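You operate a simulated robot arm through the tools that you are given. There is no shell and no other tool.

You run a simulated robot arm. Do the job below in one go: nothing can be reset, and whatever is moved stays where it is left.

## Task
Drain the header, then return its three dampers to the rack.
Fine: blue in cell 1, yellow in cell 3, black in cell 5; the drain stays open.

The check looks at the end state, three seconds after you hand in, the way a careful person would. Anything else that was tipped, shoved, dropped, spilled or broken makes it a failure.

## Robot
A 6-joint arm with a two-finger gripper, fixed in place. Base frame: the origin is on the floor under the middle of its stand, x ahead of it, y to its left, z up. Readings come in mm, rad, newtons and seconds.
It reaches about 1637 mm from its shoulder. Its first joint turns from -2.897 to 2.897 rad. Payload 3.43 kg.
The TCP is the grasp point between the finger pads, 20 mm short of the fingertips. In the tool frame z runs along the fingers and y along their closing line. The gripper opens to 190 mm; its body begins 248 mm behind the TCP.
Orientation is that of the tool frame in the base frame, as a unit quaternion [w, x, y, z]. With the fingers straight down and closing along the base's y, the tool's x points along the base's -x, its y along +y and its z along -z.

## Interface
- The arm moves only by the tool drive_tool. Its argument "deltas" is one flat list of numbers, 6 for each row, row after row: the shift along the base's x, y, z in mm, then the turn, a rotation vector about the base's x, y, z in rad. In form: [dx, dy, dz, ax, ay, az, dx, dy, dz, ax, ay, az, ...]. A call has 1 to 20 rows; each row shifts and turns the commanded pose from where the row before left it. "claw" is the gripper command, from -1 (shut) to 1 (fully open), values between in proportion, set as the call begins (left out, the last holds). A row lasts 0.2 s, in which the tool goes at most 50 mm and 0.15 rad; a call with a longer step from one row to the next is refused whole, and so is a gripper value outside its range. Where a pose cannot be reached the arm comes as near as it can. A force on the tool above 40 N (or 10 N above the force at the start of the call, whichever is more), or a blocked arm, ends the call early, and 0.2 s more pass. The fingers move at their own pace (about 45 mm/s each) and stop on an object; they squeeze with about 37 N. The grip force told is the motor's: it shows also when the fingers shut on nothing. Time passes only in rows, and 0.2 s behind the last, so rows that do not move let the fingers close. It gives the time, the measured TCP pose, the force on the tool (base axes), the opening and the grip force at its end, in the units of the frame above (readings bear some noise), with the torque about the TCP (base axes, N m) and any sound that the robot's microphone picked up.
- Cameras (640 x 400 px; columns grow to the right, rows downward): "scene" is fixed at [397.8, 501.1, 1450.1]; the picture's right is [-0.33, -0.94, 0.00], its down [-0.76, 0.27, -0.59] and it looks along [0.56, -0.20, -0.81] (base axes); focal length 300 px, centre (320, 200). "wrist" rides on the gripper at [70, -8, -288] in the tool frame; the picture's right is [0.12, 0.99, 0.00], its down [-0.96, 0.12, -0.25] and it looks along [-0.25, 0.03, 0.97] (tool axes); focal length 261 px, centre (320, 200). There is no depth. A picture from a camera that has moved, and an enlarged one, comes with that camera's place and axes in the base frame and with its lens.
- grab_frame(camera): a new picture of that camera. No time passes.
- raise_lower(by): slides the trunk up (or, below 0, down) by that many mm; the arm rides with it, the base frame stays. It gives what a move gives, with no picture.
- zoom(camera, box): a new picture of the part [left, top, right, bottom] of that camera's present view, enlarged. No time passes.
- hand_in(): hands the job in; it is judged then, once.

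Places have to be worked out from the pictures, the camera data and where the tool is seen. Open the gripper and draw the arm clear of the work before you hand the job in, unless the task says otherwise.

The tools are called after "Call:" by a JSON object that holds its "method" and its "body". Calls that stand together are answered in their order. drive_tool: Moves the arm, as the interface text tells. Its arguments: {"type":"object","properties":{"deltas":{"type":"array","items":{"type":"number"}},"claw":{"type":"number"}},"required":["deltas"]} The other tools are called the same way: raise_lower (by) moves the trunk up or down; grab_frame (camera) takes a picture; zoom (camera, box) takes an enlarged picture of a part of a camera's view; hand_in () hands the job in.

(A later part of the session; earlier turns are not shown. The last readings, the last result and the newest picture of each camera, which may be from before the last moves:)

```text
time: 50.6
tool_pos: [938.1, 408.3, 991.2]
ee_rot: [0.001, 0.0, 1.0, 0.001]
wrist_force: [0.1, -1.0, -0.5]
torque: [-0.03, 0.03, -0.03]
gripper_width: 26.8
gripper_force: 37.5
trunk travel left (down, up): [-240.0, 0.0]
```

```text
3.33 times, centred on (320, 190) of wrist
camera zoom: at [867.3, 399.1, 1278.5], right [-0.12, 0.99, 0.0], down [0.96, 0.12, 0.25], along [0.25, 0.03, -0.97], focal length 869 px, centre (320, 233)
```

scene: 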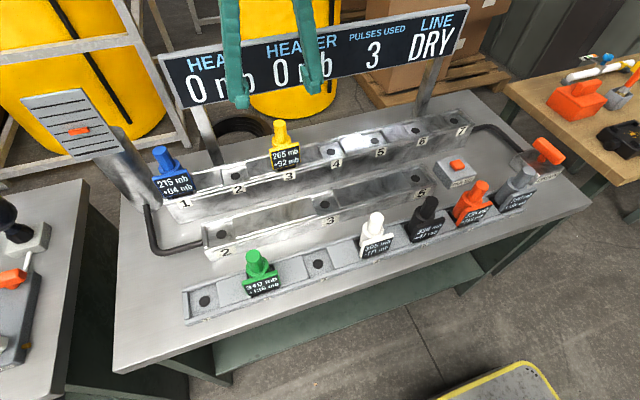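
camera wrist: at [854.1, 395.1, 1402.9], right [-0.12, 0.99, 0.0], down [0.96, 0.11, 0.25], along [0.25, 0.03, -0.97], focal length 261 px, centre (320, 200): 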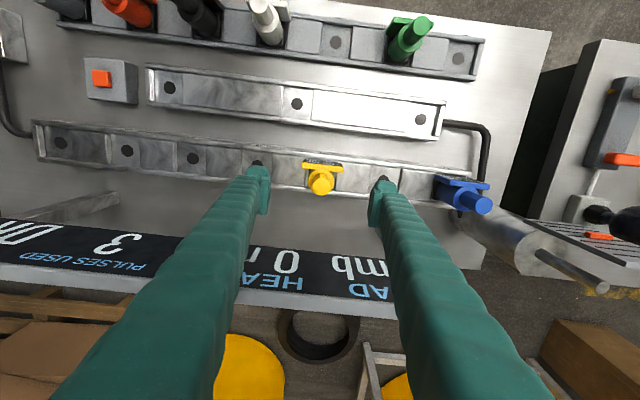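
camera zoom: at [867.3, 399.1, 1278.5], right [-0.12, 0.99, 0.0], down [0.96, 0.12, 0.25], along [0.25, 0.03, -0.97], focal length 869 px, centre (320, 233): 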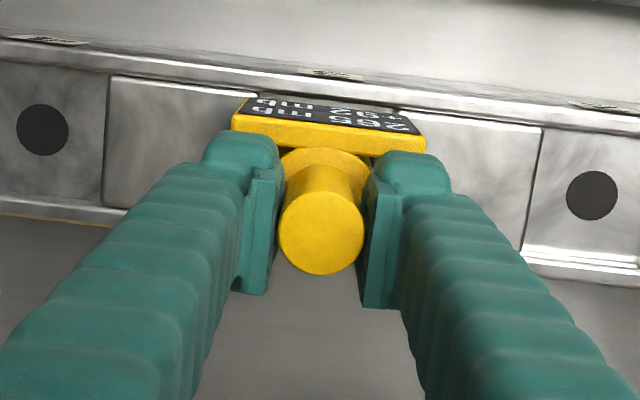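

Held, no side load. I lift it out of header cell 3 gently and go up.

Call:
{"method": "drive_tool", "body": {"deltas": [0, 0, 6, 0, 0, 0, 0, 0, 8, 0, 0, 0, 0, 0, 10, 0, 0, 0, 0, 0, 16, 0, 0, 0, 0, 0, 0, 0, 0, 0]}}

Call:
{"method": "drive_tool", "body": {"deltas": [0, 0, 25, 0, 0, 0, 0, 0, 35, 0, 0, 0, 0, 0, 25, 0, 0, 0, -45, 0, 0, 0, 0, 0, -45, 0, 0, 0, 0, 0, -45, 0, 0, 0, 0, 0, 0, 0, 0, 0, 0, 0, 0, 0, 0, 0, 0, 0]}}

Call:
{"method": "grab_frame", "body": {"camera": "wrist"}}

Call:
{"method": "zoom", "body": {"camera": "wrist", "box": [260, 60, 380, 140]}}

Call:
{"method": "grab_frame", "body": {"camera": "scene"}}

```text
time: 51.9
tool_pos: [939.4, 408.8, 1030.4]
ee_rot: [0.0, 0.0, 1.0, 0.001]
wrist_force: [0.2, 0.8, -3.2]
torque: [-0.01, 0.0, -0.02]
gripper_width: 26.7
gripper_force: 37.1
trunk travel left (down, up): [-240.0, 0.0]
```

```text
time: 53.6
tool_pos: [803.3, 410.9, 1116.8]
ee_rot: [0.0, 0.0, 1.0, 0.0]
wrist_force: [0.3, -0.1, -4.0]
torque: [0.01, 0.01, 0.0]
gripper_width: 26.6
gripper_force: 36.7
trunk travel left (down, up): [-240.0, 0.0]
```

```text
taken
camera wrist: at [733.9, 401.3, 1404.8], right [-0.12, 0.99, 0.0], down [0.96, 0.12, 0.25], along [0.25, 0.03, -0.97], focal length 261 px, centre (320, 200)
```

wrist: 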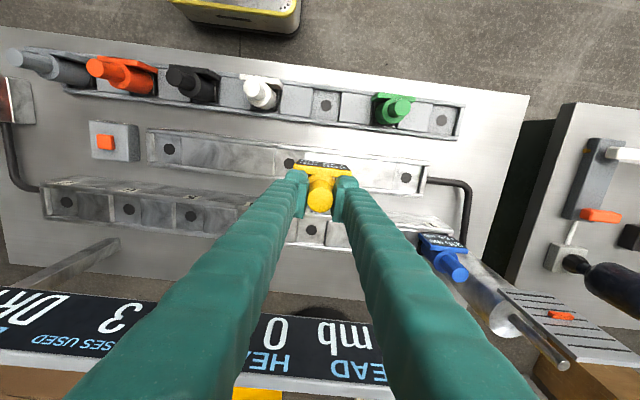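

```text
5.00 times, centred on (320, 100) of wrist
camera zoom: at [733.9, 401.3, 1404.8], right [-0.12, 0.99, 0.0], down [0.96, 0.12, 0.25], along [0.25, 0.03, -0.97], focal length 1303 px, centre (320, 700)
```

zoom: 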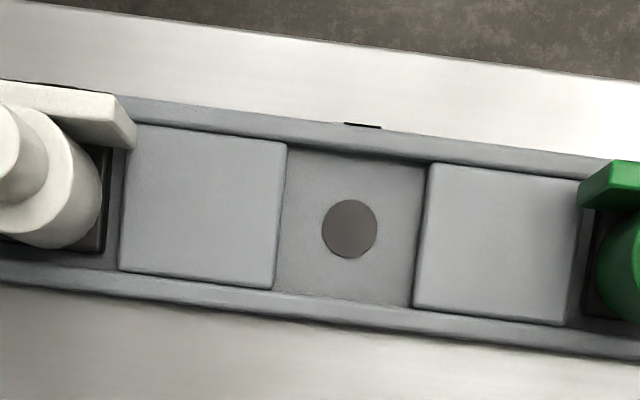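

```text
taken
```

scene: 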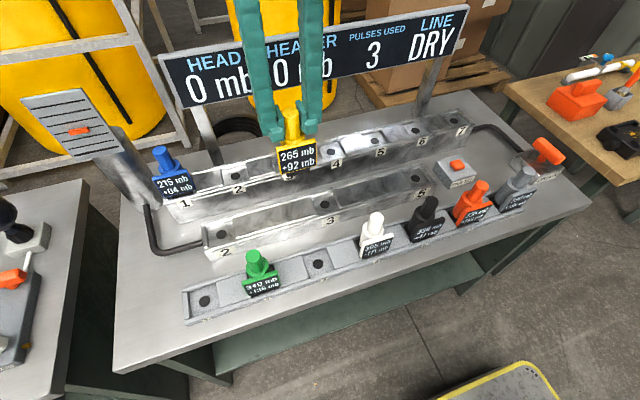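

Rack cell 3's hole measures about (675, 407.5). I move above it and lower to z≈955 for a relative measurement against the neighbours white and green.

Call:
{"method": "drive_tool", "body": {"deltas": [-43, -0.8, 0, 0, 0, 0, -43, -0.8, 0, 0, 0, 0, -42, -0.8, 0, 0, 0, 0, 0, 0, -40, 0, 0, 0, 0, 0, -40, 0, 0, 0, 0, 0, -40, 0, 0, 0, 0, 0, -30, 0, 0, 0, 0, 0, 0, 0, 0, 0, 0, 0, 0, 0, 0, 0]}}

Call:
{"method": "grab_frame", "body": {"camera": "wrist"}}

Call:
{"method": "zoom", "body": {"camera": "wrist", "box": [370, 160, 450, 230]}}

Call:
{"method": "zoom", "body": {"camera": "wrist", "box": [190, 140, 270, 210]}}

Call:
{"method": "zoom", "body": {"camera": "wrist", "box": [280, 145, 360, 215]}}

Call:
{"method": "zoom", "body": {"camera": "scene", "box": [240, 170, 400, 300]}}

```text
time: 55.6
tool_pos: [679.1, 406.7, 970.9]
ee_rot: [0.001, 0.0, 1.0, 0.0]
wrist_force: [-0.3, -0.8, -3.5]
torque: [0.0, 0.02, -0.02]
gripper_width: 26.5
gripper_force: 37.1
trunk travel left (down, up): [-240.0, 0.0]
```

```text
taken
camera wrist: at [607.4, 397.9, 1258.3], right [-0.12, 0.99, 0.0], down [0.96, 0.12, 0.25], along [0.25, 0.03, -0.97], focal length 261 px, centre (320, 200)
```

wrist: 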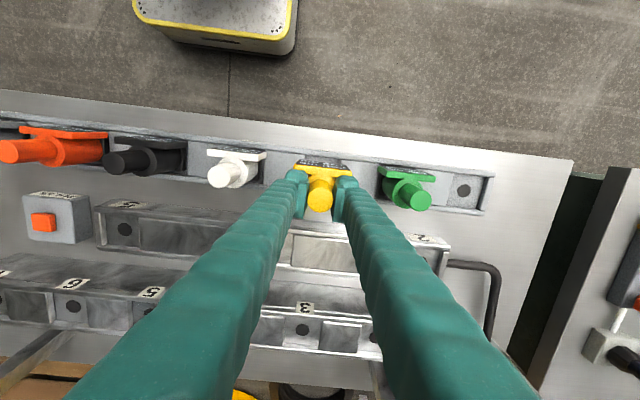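

```text
5.71 times, centred on (410, 195) of wrist
camera zoom: at [607.4, 397.9, 1258.3], right [-0.12, 0.99, 0.0], down [0.96, 0.12, 0.25], along [0.25, 0.03, -0.97], focal length 1489 px, centre (-194, 229)
```

zoom: 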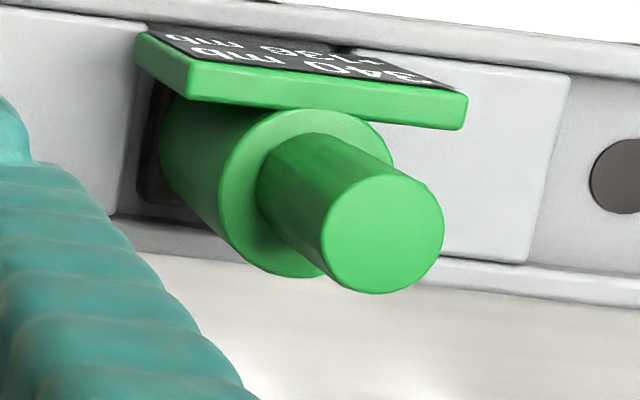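

```text
5.71 times, centred on (230, 175) of wrist
camera zoom: at [607.4, 397.9, 1258.3], right [-0.12, 0.99, 0.0], down [0.96, 0.12, 0.25], along [0.25, 0.03, -0.97], focal length 1489 px, centre (834, 343)
```

zoom: 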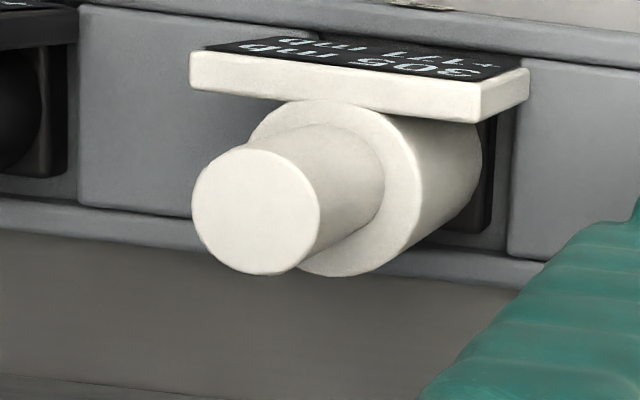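

```text
5.71 times, centred on (320, 180) of wrist
camera zoom: at [607.4, 397.9, 1258.3], right [-0.12, 0.99, 0.0], down [0.96, 0.12, 0.25], along [0.25, 0.03, -0.97], focal length 1489 px, centre (320, 314)
```

zoom: 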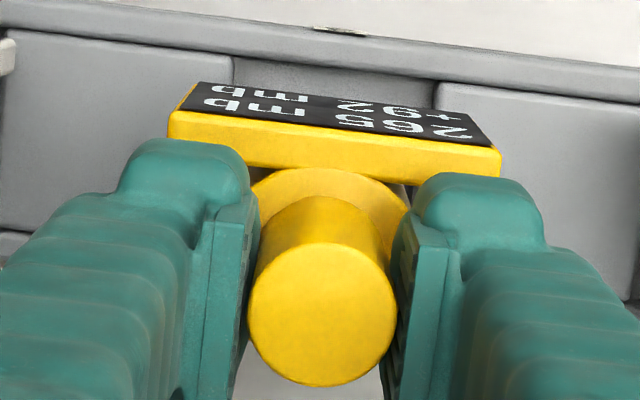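

```text
3.08 times, centred on (320, 235) of scene
camera zoom: at [397.8, 501.1, 1450.1], right [-0.33, -0.94, 0.0], down [-0.76, 0.27, -0.59], along [0.56, -0.2, -0.81], focal length 923 px, centre (320, 92)
```

zoom: 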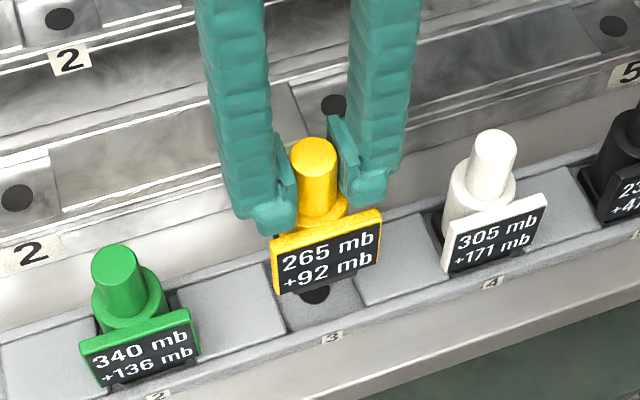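

Measured: cell 3 axis (675.9, 407.6), held damper (676.4, 406.6). I trim (-0.5, +1.0), lower 30 mm and re-measure.

Call:
{"method": "drive_tool", "body": {"deltas": [-0.5, 1.0, -10, 0, 0, 0, 0, 0, -10, 0, 0, 0, 0, 0, -10, 0, 0, 0, 0, 0, 0, 0, 0, 0, 0, 0, 0, 0, 0, 0]}}

Call:
{"method": "zoom", "body": {"camera": "wrist", "box": [370, 160, 450, 230]}}

Call:
{"method": "zoom", "body": {"camera": "wrist", "box": [190, 140, 270, 210]}}

Call:
{"method": "zoom", "body": {"camera": "scene", "box": [240, 190, 400, 300]}}

```text
time: 56.9
tool_pos: [676.8, 408.5, 937.6]
ee_rot: [0.001, 0.0, 1.0, 0.0]
wrist_force: [0.1, 0.6, -2.8]
torque: [-0.01, 0.02, 0.01]
gripper_width: 26.7
gripper_force: 36.9
trunk travel left (down, up): [-240.0, 0.0]
```

```text
5.71 times, centred on (410, 195) of wrist
camera zoom: at [605.7, 398.7, 1225.0], right [-0.12, 0.99, 0.0], down [0.96, 0.12, 0.25], along [0.25, 0.03, -0.97], focal length 1489 px, centre (-194, 229)
```

zoom: 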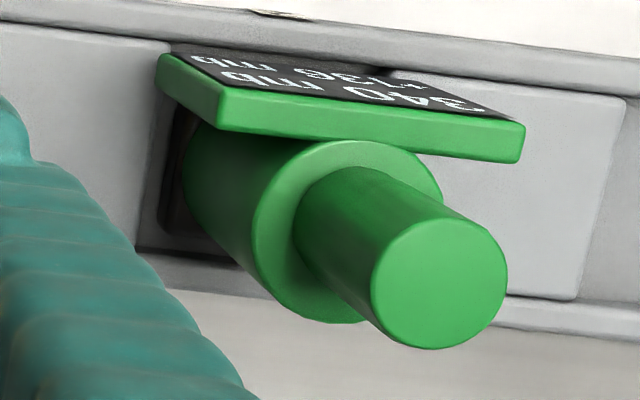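

```text
5.71 times, centred on (230, 175) of wrist
camera zoom: at [605.7, 398.7, 1225.0], right [-0.12, 0.99, 0.0], down [0.96, 0.12, 0.25], along [0.25, 0.03, -0.97], focal length 1489 px, centre (834, 343)
```

zoom: 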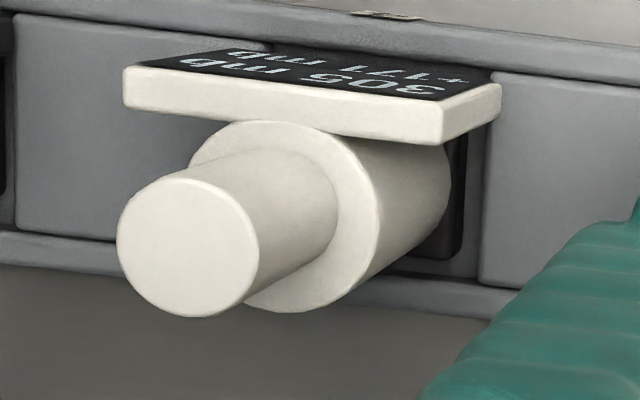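

```text
3.64 times, centred on (320, 245) of scene
camera zoom: at [397.8, 501.1, 1450.1], right [-0.33, -0.94, 0.0], down [-0.76, 0.27, -0.59], along [0.56, -0.2, -0.81], focal length 1091 px, centre (320, 36)
```

zoom: 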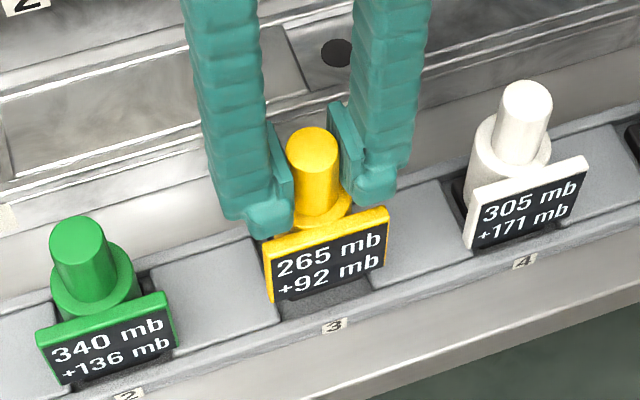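

The held damper (674.7, 407.4) matches the cell axis (675.0, 407.4). I lower further in small steps.

Call:
{"method": "drive_tool", "body": {"deltas": [0.2, 0, -4, 0, 0, 0, 0, 0, -4, 0, 0, 0, 0, 0, -4, 0, 0, 0, 0, 0, 0, 0, 0, 0]}}

Call:
{"method": "zoom", "body": {"camera": "wrist", "box": [200, 110, 440, 260]}}

Call:
{"method": "zoom", "body": {"camera": "scene", "box": [240, 190, 400, 300]}}

```text
time: 57.9
tool_pos: [674.8, 408.9, 924.5]
ee_rot: [0.001, 0.0, 1.0, 0.0]
wrist_force: [0.3, -0.3, -3.0]
torque: [0.02, -0.03, -0.02]
gripper_width: 26.8
gripper_force: 37.0
trunk travel left (down, up): [-240.0, 0.0]
```

```text
2.67 times, centred on (320, 185) of wrist
camera zoom: at [604.4, 399.4, 1211.8], right [-0.12, 0.99, 0.0], down [0.96, 0.12, 0.25], along [0.25, 0.03, -0.97], focal length 695 px, centre (320, 240)
```

zoom: 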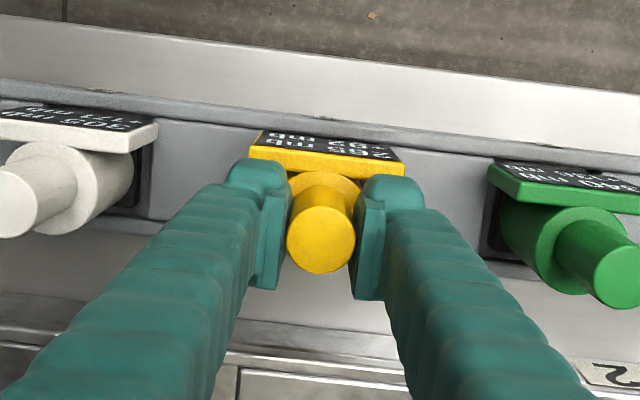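

```text
3.64 times, centred on (320, 245) of scene
camera zoom: at [397.8, 501.1, 1450.1], right [-0.33, -0.94, 0.0], down [-0.76, 0.27, -0.59], along [0.56, -0.2, -0.81], focal length 1091 px, centre (320, 36)
```

zoom: 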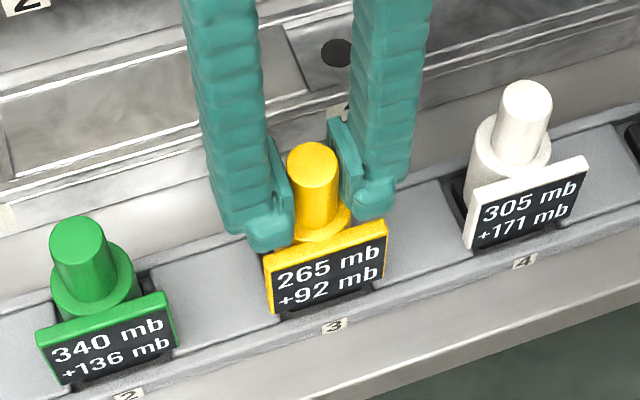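

It drifted a little: now (673.4, 408.1). I trim (+1.6, -0.6) and go down 5 mm.

Call:
{"method": "drive_tool", "body": {"deltas": [1.6, -0.6, 0, 0, 0, 0, 0, 0, -2, 0, 0, 0, 0, 0, -1.5, 0, 0, 0, 0, 0, 0, 0, 0, 0]}}

Call:
{"method": "zoom", "body": {"camera": "wrist", "box": [200, 110, 440, 260]}}

```text
time: 58.9
tool_pos: [676.1, 408.3, 920.3]
ee_rot: [0.001, 0.0, 1.0, 0.0]
wrist_force: [0.6, 0.4, -4.4]
torque: [-0.01, -0.05, -0.02]
gripper_width: 26.4
gripper_force: 37.2
trunk travel left (down, up): [-240.0, 0.0]
```

```text
2.67 times, centred on (320, 185) of wrist
camera zoom: at [606.7, 398.9, 1208.0], right [-0.12, 0.99, 0.0], down [0.96, 0.12, 0.25], along [0.25, 0.03, -0.97], focal length 695 px, centre (320, 240)
```

zoom: 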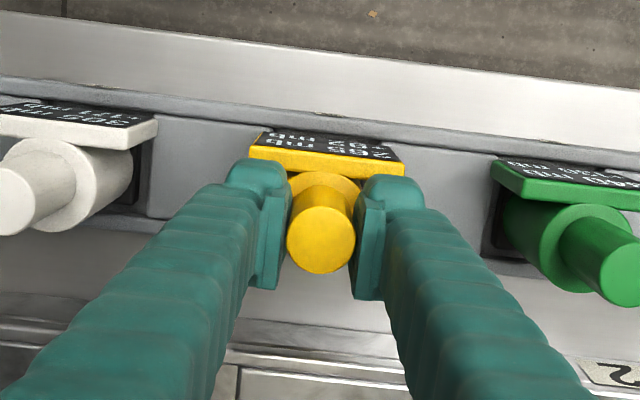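

On target again: (675.7, 407.6). I continue in 1–1.5 mm steps until contact.

Call:
{"method": "drive_tool", "body": {"deltas": [-0.2, -0.1, -1.5, 0, 0, 0, 0, 0, -1, 0, 0, 0, 0, 0, 0, 0, 0, 0]}}

Call:
{"method": "drive_tool", "body": {"deltas": [0, 0, -1, 0, 0, 0, 0, 0, 0, 0, 0, 0]}}

```text
time: 59.6
tool_pos: [677.9, 406.8, 918.1]
ee_rot: [0.002, 0.0, 1.0, 0.0]
wrist_force: [0.1, 0.4, -3.2]
torque: [0.01, -0.01, 0.04]
gripper_width: 26.5
gripper_force: 36.4
trunk travel left (down, up): [-240.0, 0.0]
```

```text
time: 60.2
tool_pos: [678.4, 407.5, 915.8]
ee_rot: [0.0, 0.0, 1.0, -0.001]
wrist_force: [0.7, -1.1, 0.7]
torque: [0.07, 0.03, 0.0]
gripper_width: 26.6
gripper_force: 37.2
trunk travel left (down, up): [-240.0, 0.0]
```

The weight is coming off at z≈916, as expected. I press a touch more to confirm it is seated.

Call:
{"method": "drive_tool", "body": {"deltas": [0, 0, -0.6, 0, 0, 0, 0, 0, 0, 0, 0, 0]}}

Call:
{"method": "zoom", "body": {"camera": "scene", "box": [240, 190, 400, 300]}}

Call:
{"method": "zoom", "body": {"camera": "wrist", "box": [280, 145, 360, 215]}}

```text
time: 60.9
tool_pos: [678.3, 407.3, 916.6]
ee_rot: [0.001, 0.0, 1.0, 0.001]
wrist_force: [-1.6, -0.1, 3.6]
torque: [0.01, 0.13, 0.02]
gripper_width: 26.5
gripper_force: 36.7
trunk travel left (down, up): [-240.0, 0.0]
```

```text
3.64 times, centred on (320, 245) of scene
camera zoom: at [397.8, 501.1, 1450.1], right [-0.33, -0.94, 0.0], down [-0.76, 0.27, -0.59], along [0.56, -0.2, -0.81], focal length 1091 px, centre (320, 36)
```

zoom: 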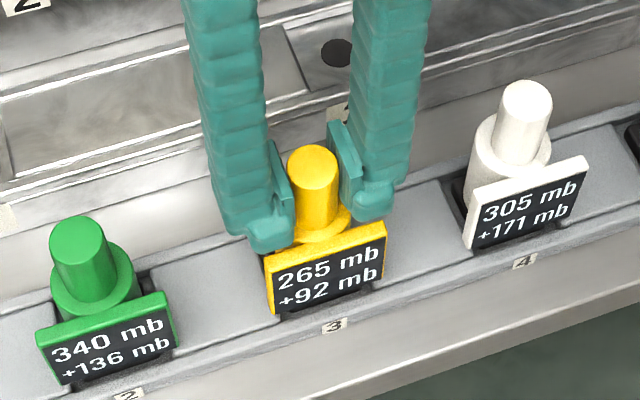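

```text
5.71 times, centred on (320, 180) of wrist
camera zoom: at [607.0, 398.3, 1204.4], right [-0.12, 0.99, 0.0], down [0.96, 0.12, 0.25], along [0.25, 0.03, -0.97], focal length 1489 px, centre (320, 314)
```

zoom: 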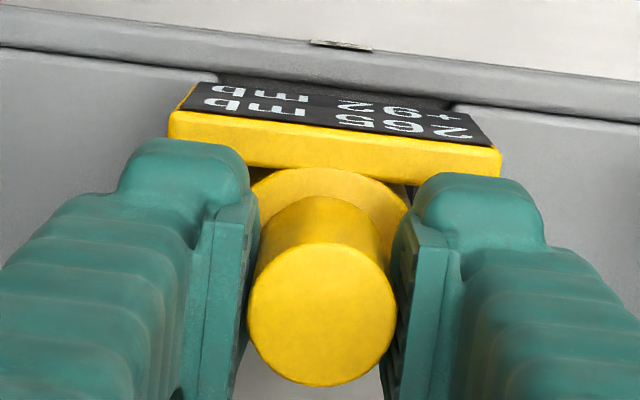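

It's seated at the predicted height with light contact. I open the fingers partway.

Call:
{"method": "drive_tool", "body": {"deltas": [0, 0, 0, 0, 0, 0, 0, 0, 0, 0, 0, 0, 0, 0, 0, 0, 0, 0, 0, 0, 0, 0, 0, 0], "claw": -0.37}}

Call:
{"method": "zoom", "body": {"camera": "scene", "box": [240, 190, 400, 300]}}

Call:
{"method": "zoom", "body": {"camera": "wrist", "box": [240, 130, 400, 250]}}

```text
time: 61.9
tool_pos: [676.6, 407.7, 916.3]
ee_rot: [0.001, 0.0, 1.0, 0.0]
wrist_force: [1.0, 0.0, -0.5]
torque: [0.0, 0.02, -0.01]
gripper_width: 59.7
gripper_force: 0.1
trunk travel left (down, up): [-240.0, 0.0]
```

```text
3.64 times, centred on (320, 245) of scene
camera zoom: at [397.8, 501.1, 1450.1], right [-0.33, -0.94, 0.0], down [-0.76, 0.27, -0.59], along [0.56, -0.2, -0.81], focal length 1091 px, centre (320, 36)
```

zoom: 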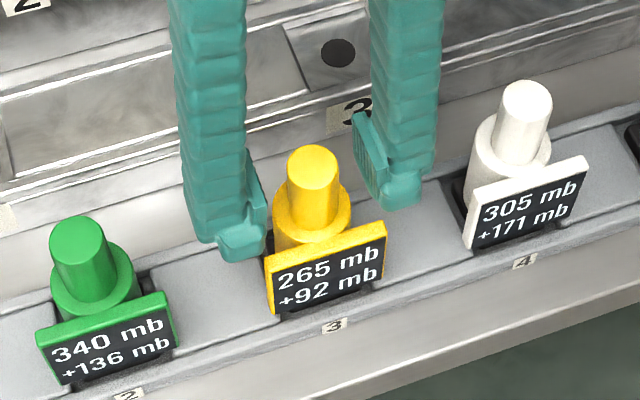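

```text
3.33 times, centred on (320, 190) of wrist
camera zoom: at [607.1, 398.4, 1204.2], right [-0.12, 0.99, 0.0], down [0.96, 0.12, 0.25], along [0.25, 0.03, -0.97], focal length 869 px, centre (320, 233)
```

zoom: 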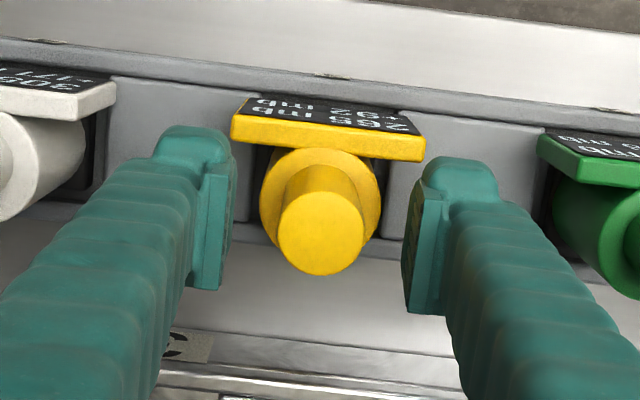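

Yellow is seated in rack cell 3. I lift away and go to a viewpoint short of blue, to examine the gauge tube and its board beside it.

Call:
{"method": "drive_tool", "body": {"deltas": [0, 0, 15, 0, 0, 0, 0, 0, 40, 0, 0, 0, 0, 0, 45, 0, 0, 0, 0, 0, 45, 0, 0, 0, 0, 0, 40, 0, 0, 0, 28, 36, 0, 0, 0, 0, 28, 36, 0, 0, 0, 0, 28, 36, 0, 0, 0, 0, 28, 36, 0, 0, 0, 0, 28, 36, 0, 0, 0, 0, 0, 0, 0, 0, 0, 0]}}

Call:
{"method": "grab_frame", "body": {"camera": "wrist"}}

Call:
{"method": "grab_frame", "body": {"camera": "scene"}}

Call:
{"method": "zoom", "body": {"camera": "scene", "box": [10, 70, 230, 260]}}

```text
time: 64.2
tool_pos: [817.1, 587.9, 1102.1]
ee_rot: [0.0, -0.001, 1.0, 0.0]
wrist_force: [0.2, -0.4, -1.0]
torque: [-0.07, 0.08, 0.01]
gripper_width: 59.6
gripper_force: 0.0
trunk travel left (down, up): [-240.0, 0.0]
```

```text
taken
camera wrist: at [746.7, 579.4, 1389.7], right [-0.12, 0.99, 0.0], down [0.96, 0.12, 0.25], along [0.25, 0.03, -0.97], focal length 261 px, centre (320, 200)
```

wrist: 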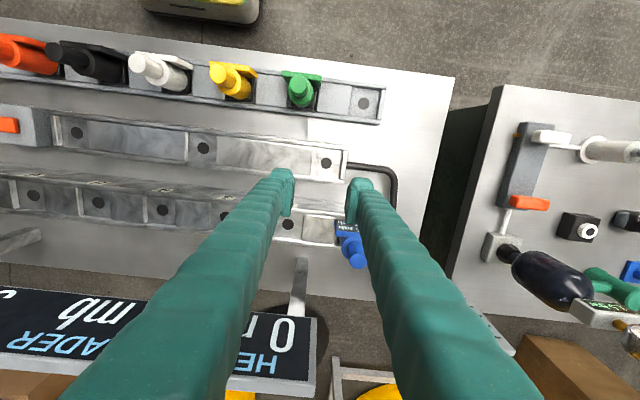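

```text
taken
```

scene: 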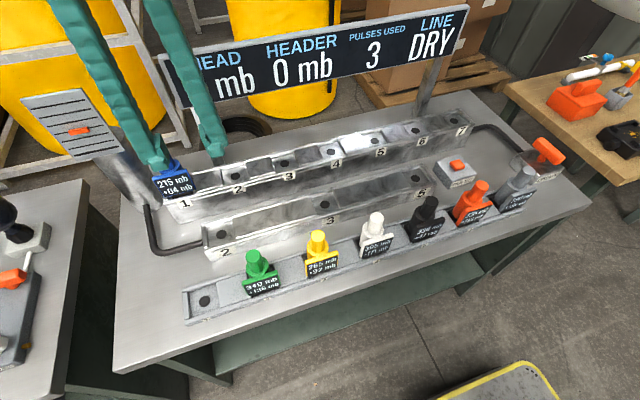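

```text
2.11 times, centred on (120, 165) of scene
camera zoom: at [397.8, 501.1, 1450.1], right [-0.33, -0.94, 0.0], down [-0.76, 0.27, -0.59], along [0.56, -0.2, -0.81], focal length 632 px, centre (741, 274)
```

zoom: 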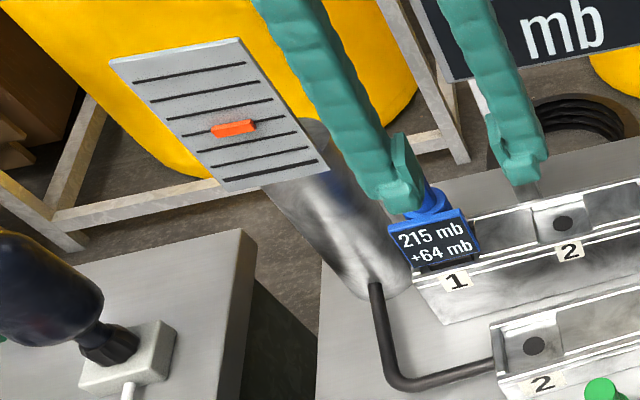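

Yellow is fine. By blue there's a hazard: I place the gauge board at about x≈935, y 720–810, z 1029–1165, so a finger on blue's +y side would hit it. I'll grip blue with the fingers closing along x instead, with the camera side away from the board. I turn the wrist +90° here, clear of everything.

Call:
{"method": "drive_tool", "body": {"deltas": [0, 0, 0, 0, 0, 0.1428, 0, 0, 0, 0, 0, 0.1428, 0, 0, 0, 0, 0, 0.1428, 0, 0, 0, 0, 0, 0.1428, 0, 0, 0, 0, 0, 0.1428, 0, 0, 0, 0, 0, 0.1428, 0, 0, 0, 0, 0, 0.1428, 0, 0, 0, 0, 0, 0.1428, 0, 0, 0, 0, 0, 0.1428, 0, 0, 0, 0, 0, 0.1428, 0, 0, 0, 0, 0, 0.1428, 0, 0, 0, 0, 0, 0]}}

Call:
{"method": "grab_frame", "body": {"camera": "wrist"}}

Call:
{"method": "zoom", "body": {"camera": "scene", "box": [10, 20, 270, 220]}}

```text
time: 66.8
tool_pos: [817.7, 586.5, 1100.3]
ee_rot: [0.001, 0.708, -0.707, -0.001]
wrist_force: [0.3, -0.6, 0.5]
torque: [-0.01, 0.03, 0.0]
gripper_width: 59.8
gripper_force: 0.0
trunk travel left (down, up): [-240.0, 0.0]
```

```text
taken
camera wrist: at [826.2, 516.2, 1388.8], right [-0.99, -0.12, 0.0], down [-0.12, 0.96, 0.25], along [-0.03, 0.25, -0.97], focal length 261 px, centre (320, 200)
```

wrist: 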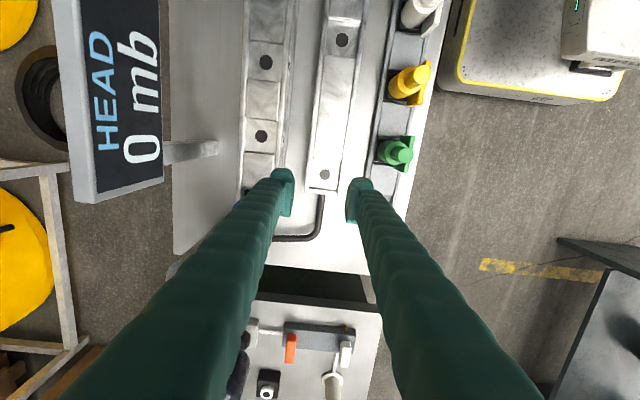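

```text
2.00 times, centred on (140, 120) of scene
camera zoom: at [397.8, 501.1, 1450.1], right [-0.33, -0.94, 0.0], down [-0.76, 0.27, -0.59], along [0.56, -0.2, -0.81], focal length 600 px, centre (680, 360)
```

zoom: 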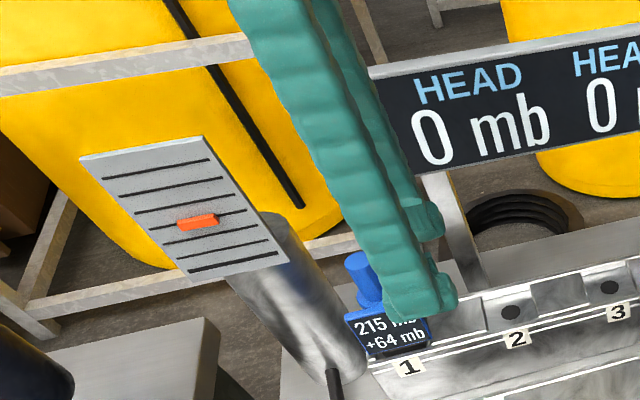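

The wrist turned fully (closing along x). I move towards blue, keeping clear of the sign's end (y≈602, x≥1027), to get it in view between the fingers.

Call:
{"method": "drive_tool", "body": {"deltas": [0, 40, 0, 0, 0, 0, 30, 0, 0, 0, 0, 0, 30, 0, 0, 0, 0, 0, 30, 0, 0, 0, 0, 0, 0, 0, 0, 0, 0, 0, 0, 0, 0, 0, 0, 0]}}

Call:
{"method": "grab_frame", "body": {"camera": "wrist"}}

Call:
{"method": "zoom", "body": {"camera": "wrist", "box": [240, 130, 400, 250]}}

Call:
{"method": "zoom", "body": {"camera": "scene", "box": [10, 20, 270, 220]}}

```text
time: 68.2
tool_pos: [896.2, 618.1, 1094.8]
ee_rot: [0.001, -0.707, 0.707, 0.001]
wrist_force: [0.1, -0.6, 0.1]
torque: [0.0, 0.0, 0.01]
gripper_width: 59.7
gripper_force: 0.1
out of reach, approached as far as the arm can: row 4
trunk travel left (down, up): [-240.0, 0.0]
```

```text
taken
camera wrist: at [905.9, 547.1, 1382.2], right [-0.99, -0.12, 0.0], down [-0.12, 0.96, 0.25], along [-0.03, 0.25, -0.97], focal length 261 px, centre (320, 200)
```

wrist: 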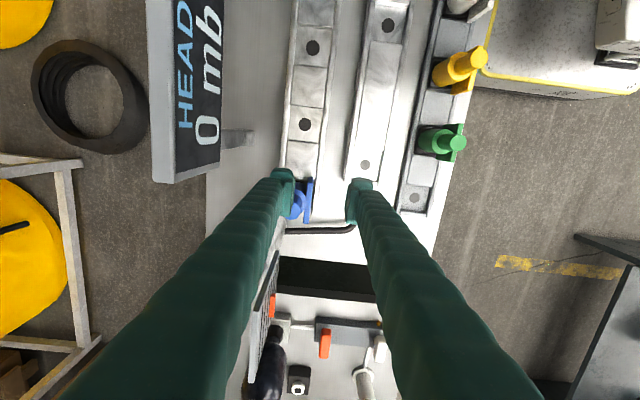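

```text
3.33 times, centred on (320, 190) of wrist
camera zoom: at [905.9, 547.1, 1382.2], right [-0.99, -0.12, 0.0], down [-0.12, 0.96, 0.25], along [-0.03, 0.25, -0.97], focal length 869 px, centre (320, 233)
```

zoom: 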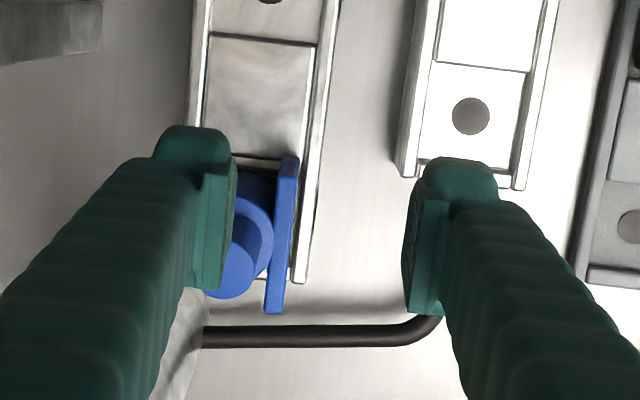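

```text
2.00 times, centred on (140, 120) of scene
camera zoom: at [397.8, 501.1, 1450.1], right [-0.33, -0.94, 0.0], down [-0.76, 0.27, -0.59], along [0.56, -0.2, -0.81], focal length 600 px, centre (680, 360)
```

zoom: 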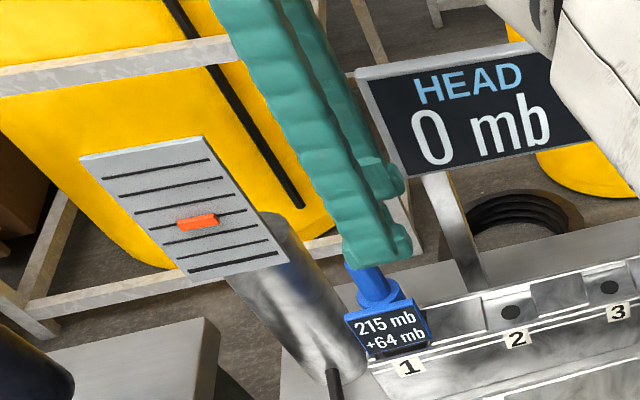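

The reach limit sits right at blue for a vertical tool, so I tilt the tool 0.2 rad about the closing axis (x), with the gripper body leaning towards -y. This brings the flange nearer, moves it away from the board, and keeps the pads parallel to the handle. Then I lower a bit and approach.

Call:
{"method": "drive_tool", "body": {"deltas": [0, 0, 0, 0.1, 0, 0, 0, 0, 0, 0.1, 0, 0, 0, 0, -25, 0, 0, 0, 0, 0, -20, 0, 0, 0, 15, 12, 0, 0, 0, 0, 15, 13, 0, 0, 0, 0, 0, 0, 0, 0, 0, 0, 0, 0, 0, 0, 0, 0]}}

Call:
{"method": "grab_frame", "body": {"camera": "wrist"}}

Call:
{"method": "zoom", "body": {"camera": "wrist", "box": [240, 130, 400, 250]}}

Call:
{"method": "zoom", "body": {"camera": "scene", "box": [10, 20, 270, 220]}}

```text
time: 70.0
tool_pos: [928.6, 644.3, 1048.4]
ee_rot: [-0.07, 0.704, -0.704, -0.071]
wrist_force: [0.2, 0.7, -0.9]
torque: [-0.01, 0.03, 0.01]
gripper_width: 60.1
gripper_force: 0.1
trunk travel left (down, up): [-240.0, 0.0]
```

```text
taken
camera wrist: at [937.1, 516.8, 1316.0], right [-0.99, -0.12, -0.02], down [-0.12, 0.89, 0.43], along [-0.03, 0.43, -0.9], focal length 261 px, centre (320, 200)
```

wrist: 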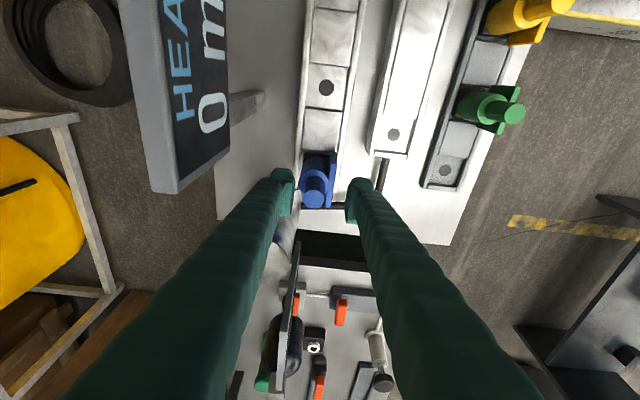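

```text
3.33 times, centred on (320, 190) of wrist
camera zoom: at [937.1, 516.8, 1316.0], right [-0.99, -0.12, -0.02], down [-0.12, 0.89, 0.43], along [-0.03, 0.43, -0.9], focal length 869 px, centre (320, 233)
```

zoom: 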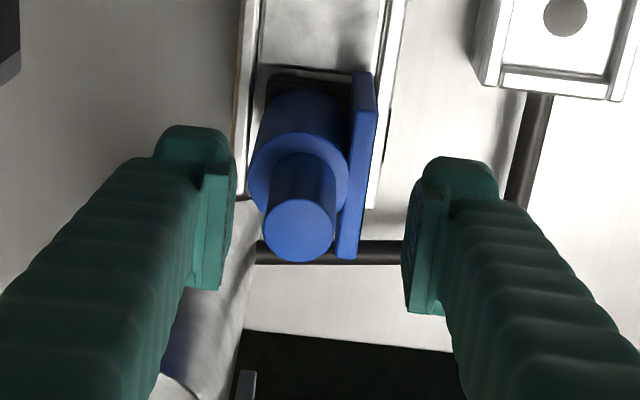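

```text
2.00 times, centred on (140, 120) of scene
camera zoom: at [397.8, 501.1, 1450.1], right [-0.33, -0.94, 0.0], down [-0.76, 0.27, -0.59], along [0.56, -0.2, -0.81], focal length 600 px, centre (680, 360)
```

zoom: 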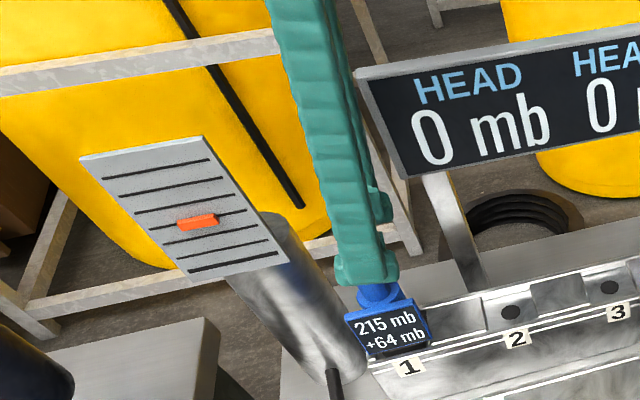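

Clear view: blue's axis is at about (935, 664). I move laterally above it first and check again.

Call:
{"method": "drive_tool", "body": {"deltas": [6, 11, 0, 0, 0, 0, 0, 10, 0, 0, 0, 0, 0, 0, 0, 0, 0, 0, 0, 0, 0, 0, 0, 0]}}

Call:
{"method": "zoom", "body": {"camera": "wrist", "box": [240, 130, 400, 250]}}

Call:
{"method": "zoom", "body": {"camera": "scene", "box": [60, 80, 260, 240]}}

```text
time: 71.0
tool_pos: [933.6, 664.2, 1049.4]
ee_rot: [-0.07, 0.704, -0.704, -0.071]
wrist_force: [-0.4, -0.4, 0.0]
torque: [-0.03, 0.0, 0.0]
gripper_width: 59.7
gripper_force: 0.0
trunk travel left (down, up): [-240.0, 0.0]
```

```text
3.33 times, centred on (320, 190) of wrist
camera zoom: at [942.4, 538.2, 1318.1], right [-0.99, -0.12, -0.02], down [-0.12, 0.89, 0.43], along [-0.03, 0.43, -0.9], focal length 869 px, centre (320, 233)
```

zoom: 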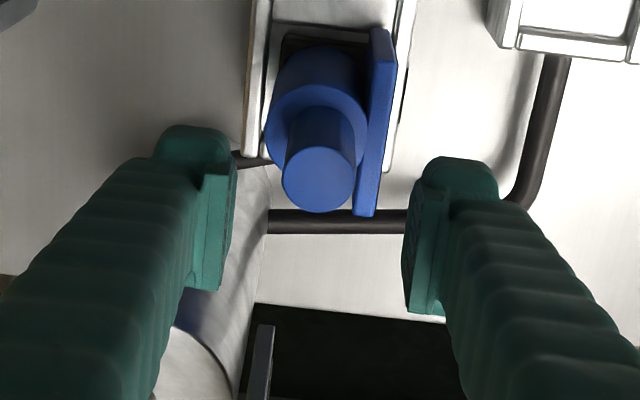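

```text
2.50 times, centred on (160, 160) of scene
camera zoom: at [397.8, 501.1, 1450.1], right [-0.33, -0.94, 0.0], down [-0.76, 0.27, -0.59], along [0.56, -0.2, -0.81], focal length 750 px, centre (720, 300)
```

zoom: 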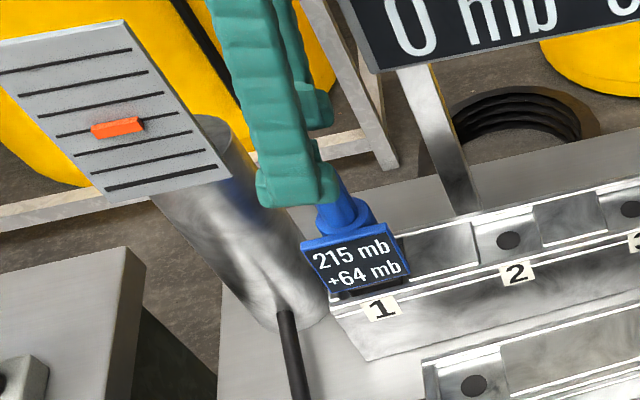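

Blue's axis is at (935.5, 664.5), with the fingers well clear of the board edge (y≥720). I trim and descend to z≈997 in steps.

Call:
{"method": "drive_tool", "body": {"deltas": [1, 0.5, -15, 0, 0, 0, 0, 0, -15, 0, 0, 0, 0, 0, -12, 0, 0, 0, 0, 0, -10, 0, 0, 0, 0, 0, 0, 0, 0, 0]}}

Call:
{"method": "zoom", "body": {"camera": "wrist", "box": [240, 130, 400, 250]}}

Call:
{"method": "zoom", "body": {"camera": "scene", "box": [60, 80, 260, 240]}}

```text
time: 72.2
tool_pos: [935.1, 666.0, 996.8]
ee_rot: [0.071, -0.703, 0.704, 0.071]
wrist_force: [-0.2, 0.0, 0.1]
torque: [-0.01, -0.03, -0.03]
gripper_width: 59.7
gripper_force: 0.0
trunk travel left (down, up): [-240.0, 0.0]
```

```text
3.33 times, centred on (320, 190) of wrist
camera zoom: at [944.1, 539.7, 1264.9], right [-0.99, -0.12, -0.02], down [-0.12, 0.89, 0.43], along [-0.03, 0.43, -0.9], focal length 869 px, centre (320, 233)
```

zoom: 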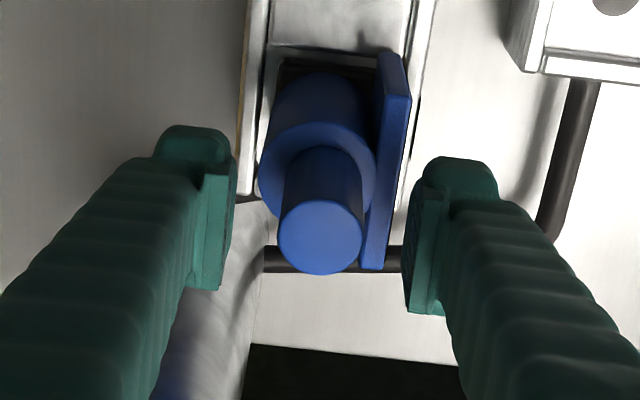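

```text
2.50 times, centred on (160, 160) of scene
camera zoom: at [397.8, 501.1, 1450.1], right [-0.33, -0.94, 0.0], down [-0.76, 0.27, -0.59], along [0.56, -0.2, -0.81], focal length 750 px, centre (720, 300)
```

zoom: 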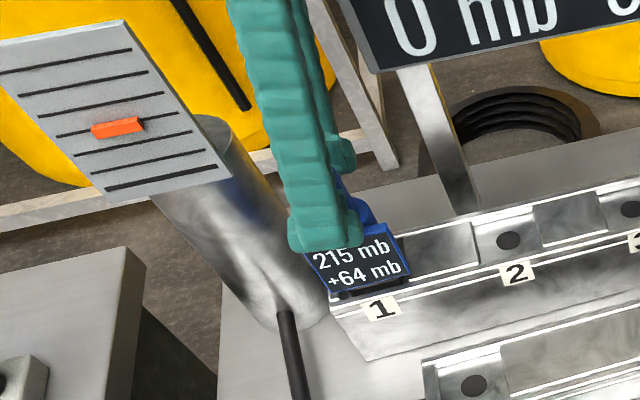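

The handle is centred between the fingers, axis (935.1, 665.2), TCP (935.8, 665.6, 996.6), no contact forces. I close.

Call:
{"method": "drive_tool", "body": {"deltas": [-0.6, 0, 0, 0, 0, 0, 0, 0, 0, 0, 0, 0, 0, 0, 0, 0, 0, 0, 0, 0, 0, 0, 0, 0, 0, 0, 0, 0, 0, 0], "claw": -1}}

Call:
{"method": "zoom", "body": {"camera": "wrist", "box": [240, 130, 400, 250]}}

Call:
{"method": "zoom", "body": {"camera": "scene", "box": [60, 80, 260, 240]}}

```text
time: 73.5
tool_pos: [934.2, 666.0, 996.0]
ee_rot: [-0.071, 0.704, -0.703, -0.07]
wrist_force: [-0.3, 0.7, 2.7]
torque: [0.01, -0.05, 0.02]
gripper_width: 26.5
gripper_force: 36.9
trunk travel left (down, up): [-240.0, 0.0]
```

```text
3.33 times, centred on (320, 190) of wrist
camera zoom: at [942.8, 539.7, 1264.9], right [-0.99, -0.12, -0.02], down [-0.12, 0.89, 0.43], along [-0.03, 0.43, -0.9], focal length 869 px, centre (320, 233)
```

zoom: 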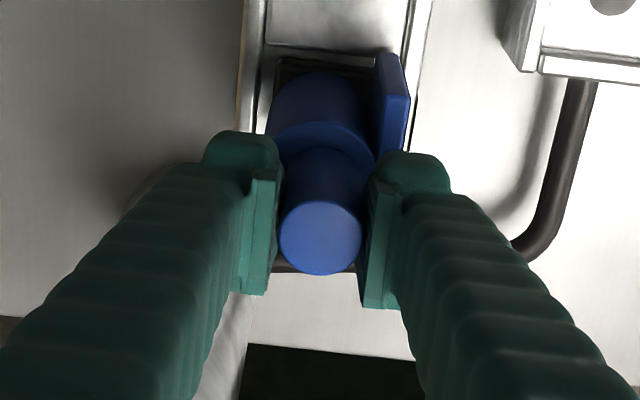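

```text
2.50 times, centred on (160, 160) of scene
camera zoom: at [397.8, 501.1, 1450.1], right [-0.33, -0.94, 0.0], down [-0.76, 0.27, -0.59], along [0.56, -0.2, -0.81], focal length 750 px, centre (720, 300)
```

zoom: 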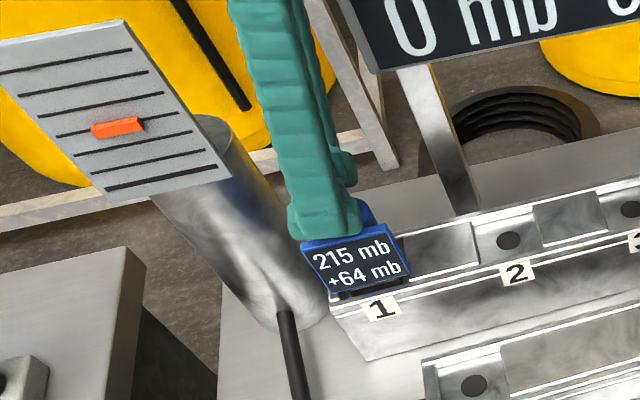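

Blue is held at 26.5 mm. I lift it slowly out of header cell 1.

Call:
{"method": "drive_tool", "body": {"deltas": [0, 0, 6, 0, 0, 0, 0, 0, 8, 0, 0, 0, 0, 0, 10, 0, 0, 0, 0, 0, 12, 0, 0, 0, 0, 0, 0, 0, 0, 0]}}

Call:
{"method": "zoom", "body": {"camera": "scene", "box": [60, 80, 260, 240]}}

Call:
{"method": "zoom", "body": {"camera": "wrist", "box": [240, 130, 400, 250]}}

```text
time: 74.7
tool_pos: [930.9, 665.3, 1032.5]
ee_rot: [-0.07, 0.704, -0.704, -0.071]
wrist_force: [-1.2, 0.0, -3.7]
torque: [0.01, -0.02, -0.02]
gripper_width: 26.6
gripper_force: 37.4
trunk travel left (down, up): [-240.0, 0.0]
```

```text
2.50 times, centred on (160, 160) of scene
camera zoom: at [397.8, 501.1, 1450.1], right [-0.33, -0.94, 0.0], down [-0.76, 0.27, -0.59], along [0.56, -0.2, -0.81], focal length 750 px, centre (720, 300)
```

zoom: 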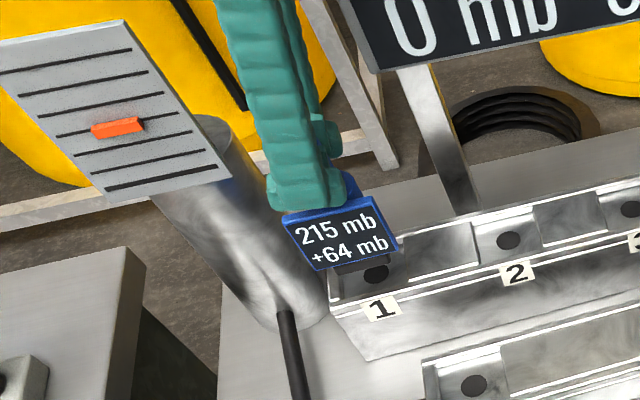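

```text
3.33 times, centred on (320, 190) of wrist
camera zoom: at [941.0, 539.0, 1300.7], right [-0.99, -0.12, -0.02], down [-0.12, 0.89, 0.43], along [-0.03, 0.43, -0.9], focal length 869 px, centre (320, 233)
```

zoom: 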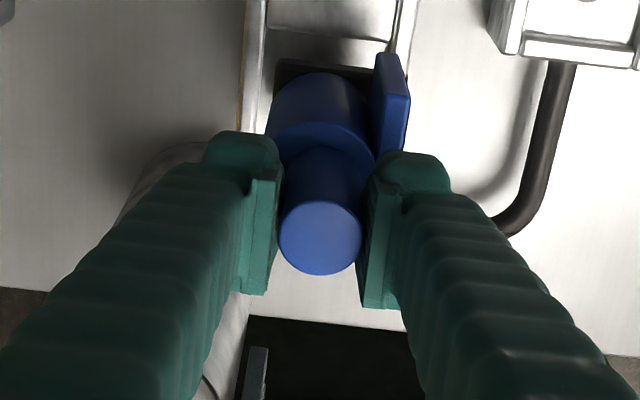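

Blue came free cleanly. I carry it in -x with a slight rise, stopping part-way to view rack cell 1.

Call:
{"method": "drive_tool", "body": {"deltas": [-30, 0, 10, 0, 0, 0, -35, 0, 12, 0, 0, 0, -35, 0, 14, 0, 0, 0, -35, 0, 14, 0, 0, 0, 0, 0, 0, 0, 0, 0, 0, 0, 0, 0, 0, 0]}}

Call:
{"method": "grab_frame", "body": {"camera": "wrist"}}

Call:
{"method": "zoom", "body": {"camera": "wrist", "box": [330, 90, 450, 180]}}

Call:
{"method": "grab_frame", "body": {"camera": "scene"}}

```text
time: 76.0
tool_pos: [796.7, 665.4, 1081.2]
ee_rot: [0.07, -0.703, 0.704, 0.071]
wrist_force: [0.6, -0.2, -4.0]
torque: [0.01, -0.02, -0.01]
gripper_width: 26.3
gripper_force: 36.8
trunk travel left (down, up): [-240.0, 0.0]
```

```text
taken
camera wrist: at [805.8, 538.7, 1348.8], right [-0.99, -0.12, -0.02], down [-0.12, 0.89, 0.43], along [-0.03, 0.43, -0.9], focal length 261 px, centre (320, 200)
```

wrist: 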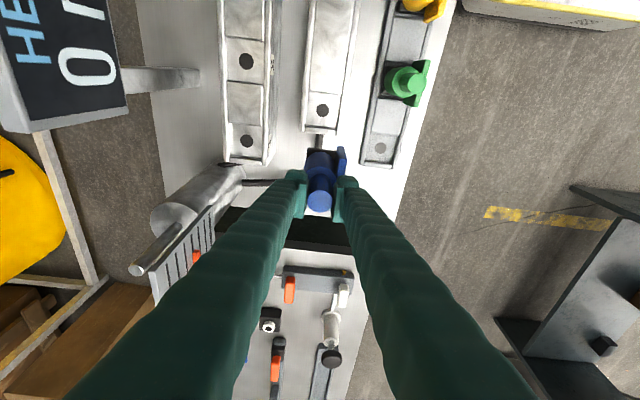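

```text
4.44 times, centred on (390, 135) of wrist
camera zoom: at [805.8, 538.7, 1348.8], right [-0.99, -0.12, -0.02], down [-0.12, 0.89, 0.43], along [-0.03, 0.43, -0.9], focal length 1158 px, centre (9, 489)
```

zoom: 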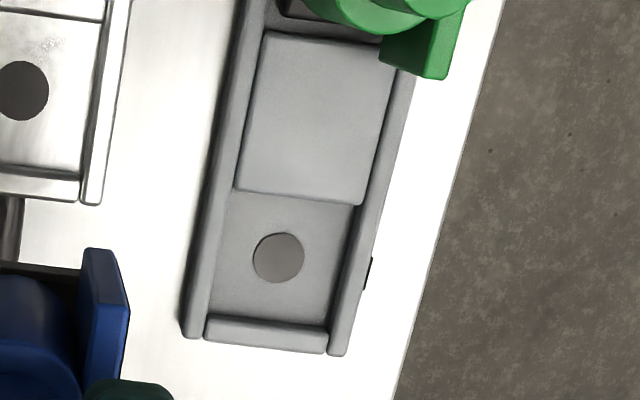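

```text
taken
```

scene: 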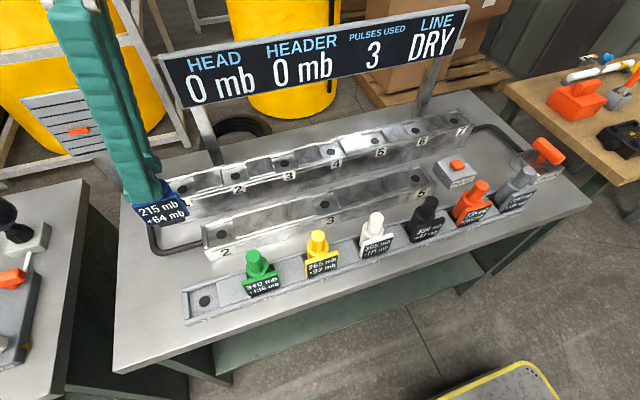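

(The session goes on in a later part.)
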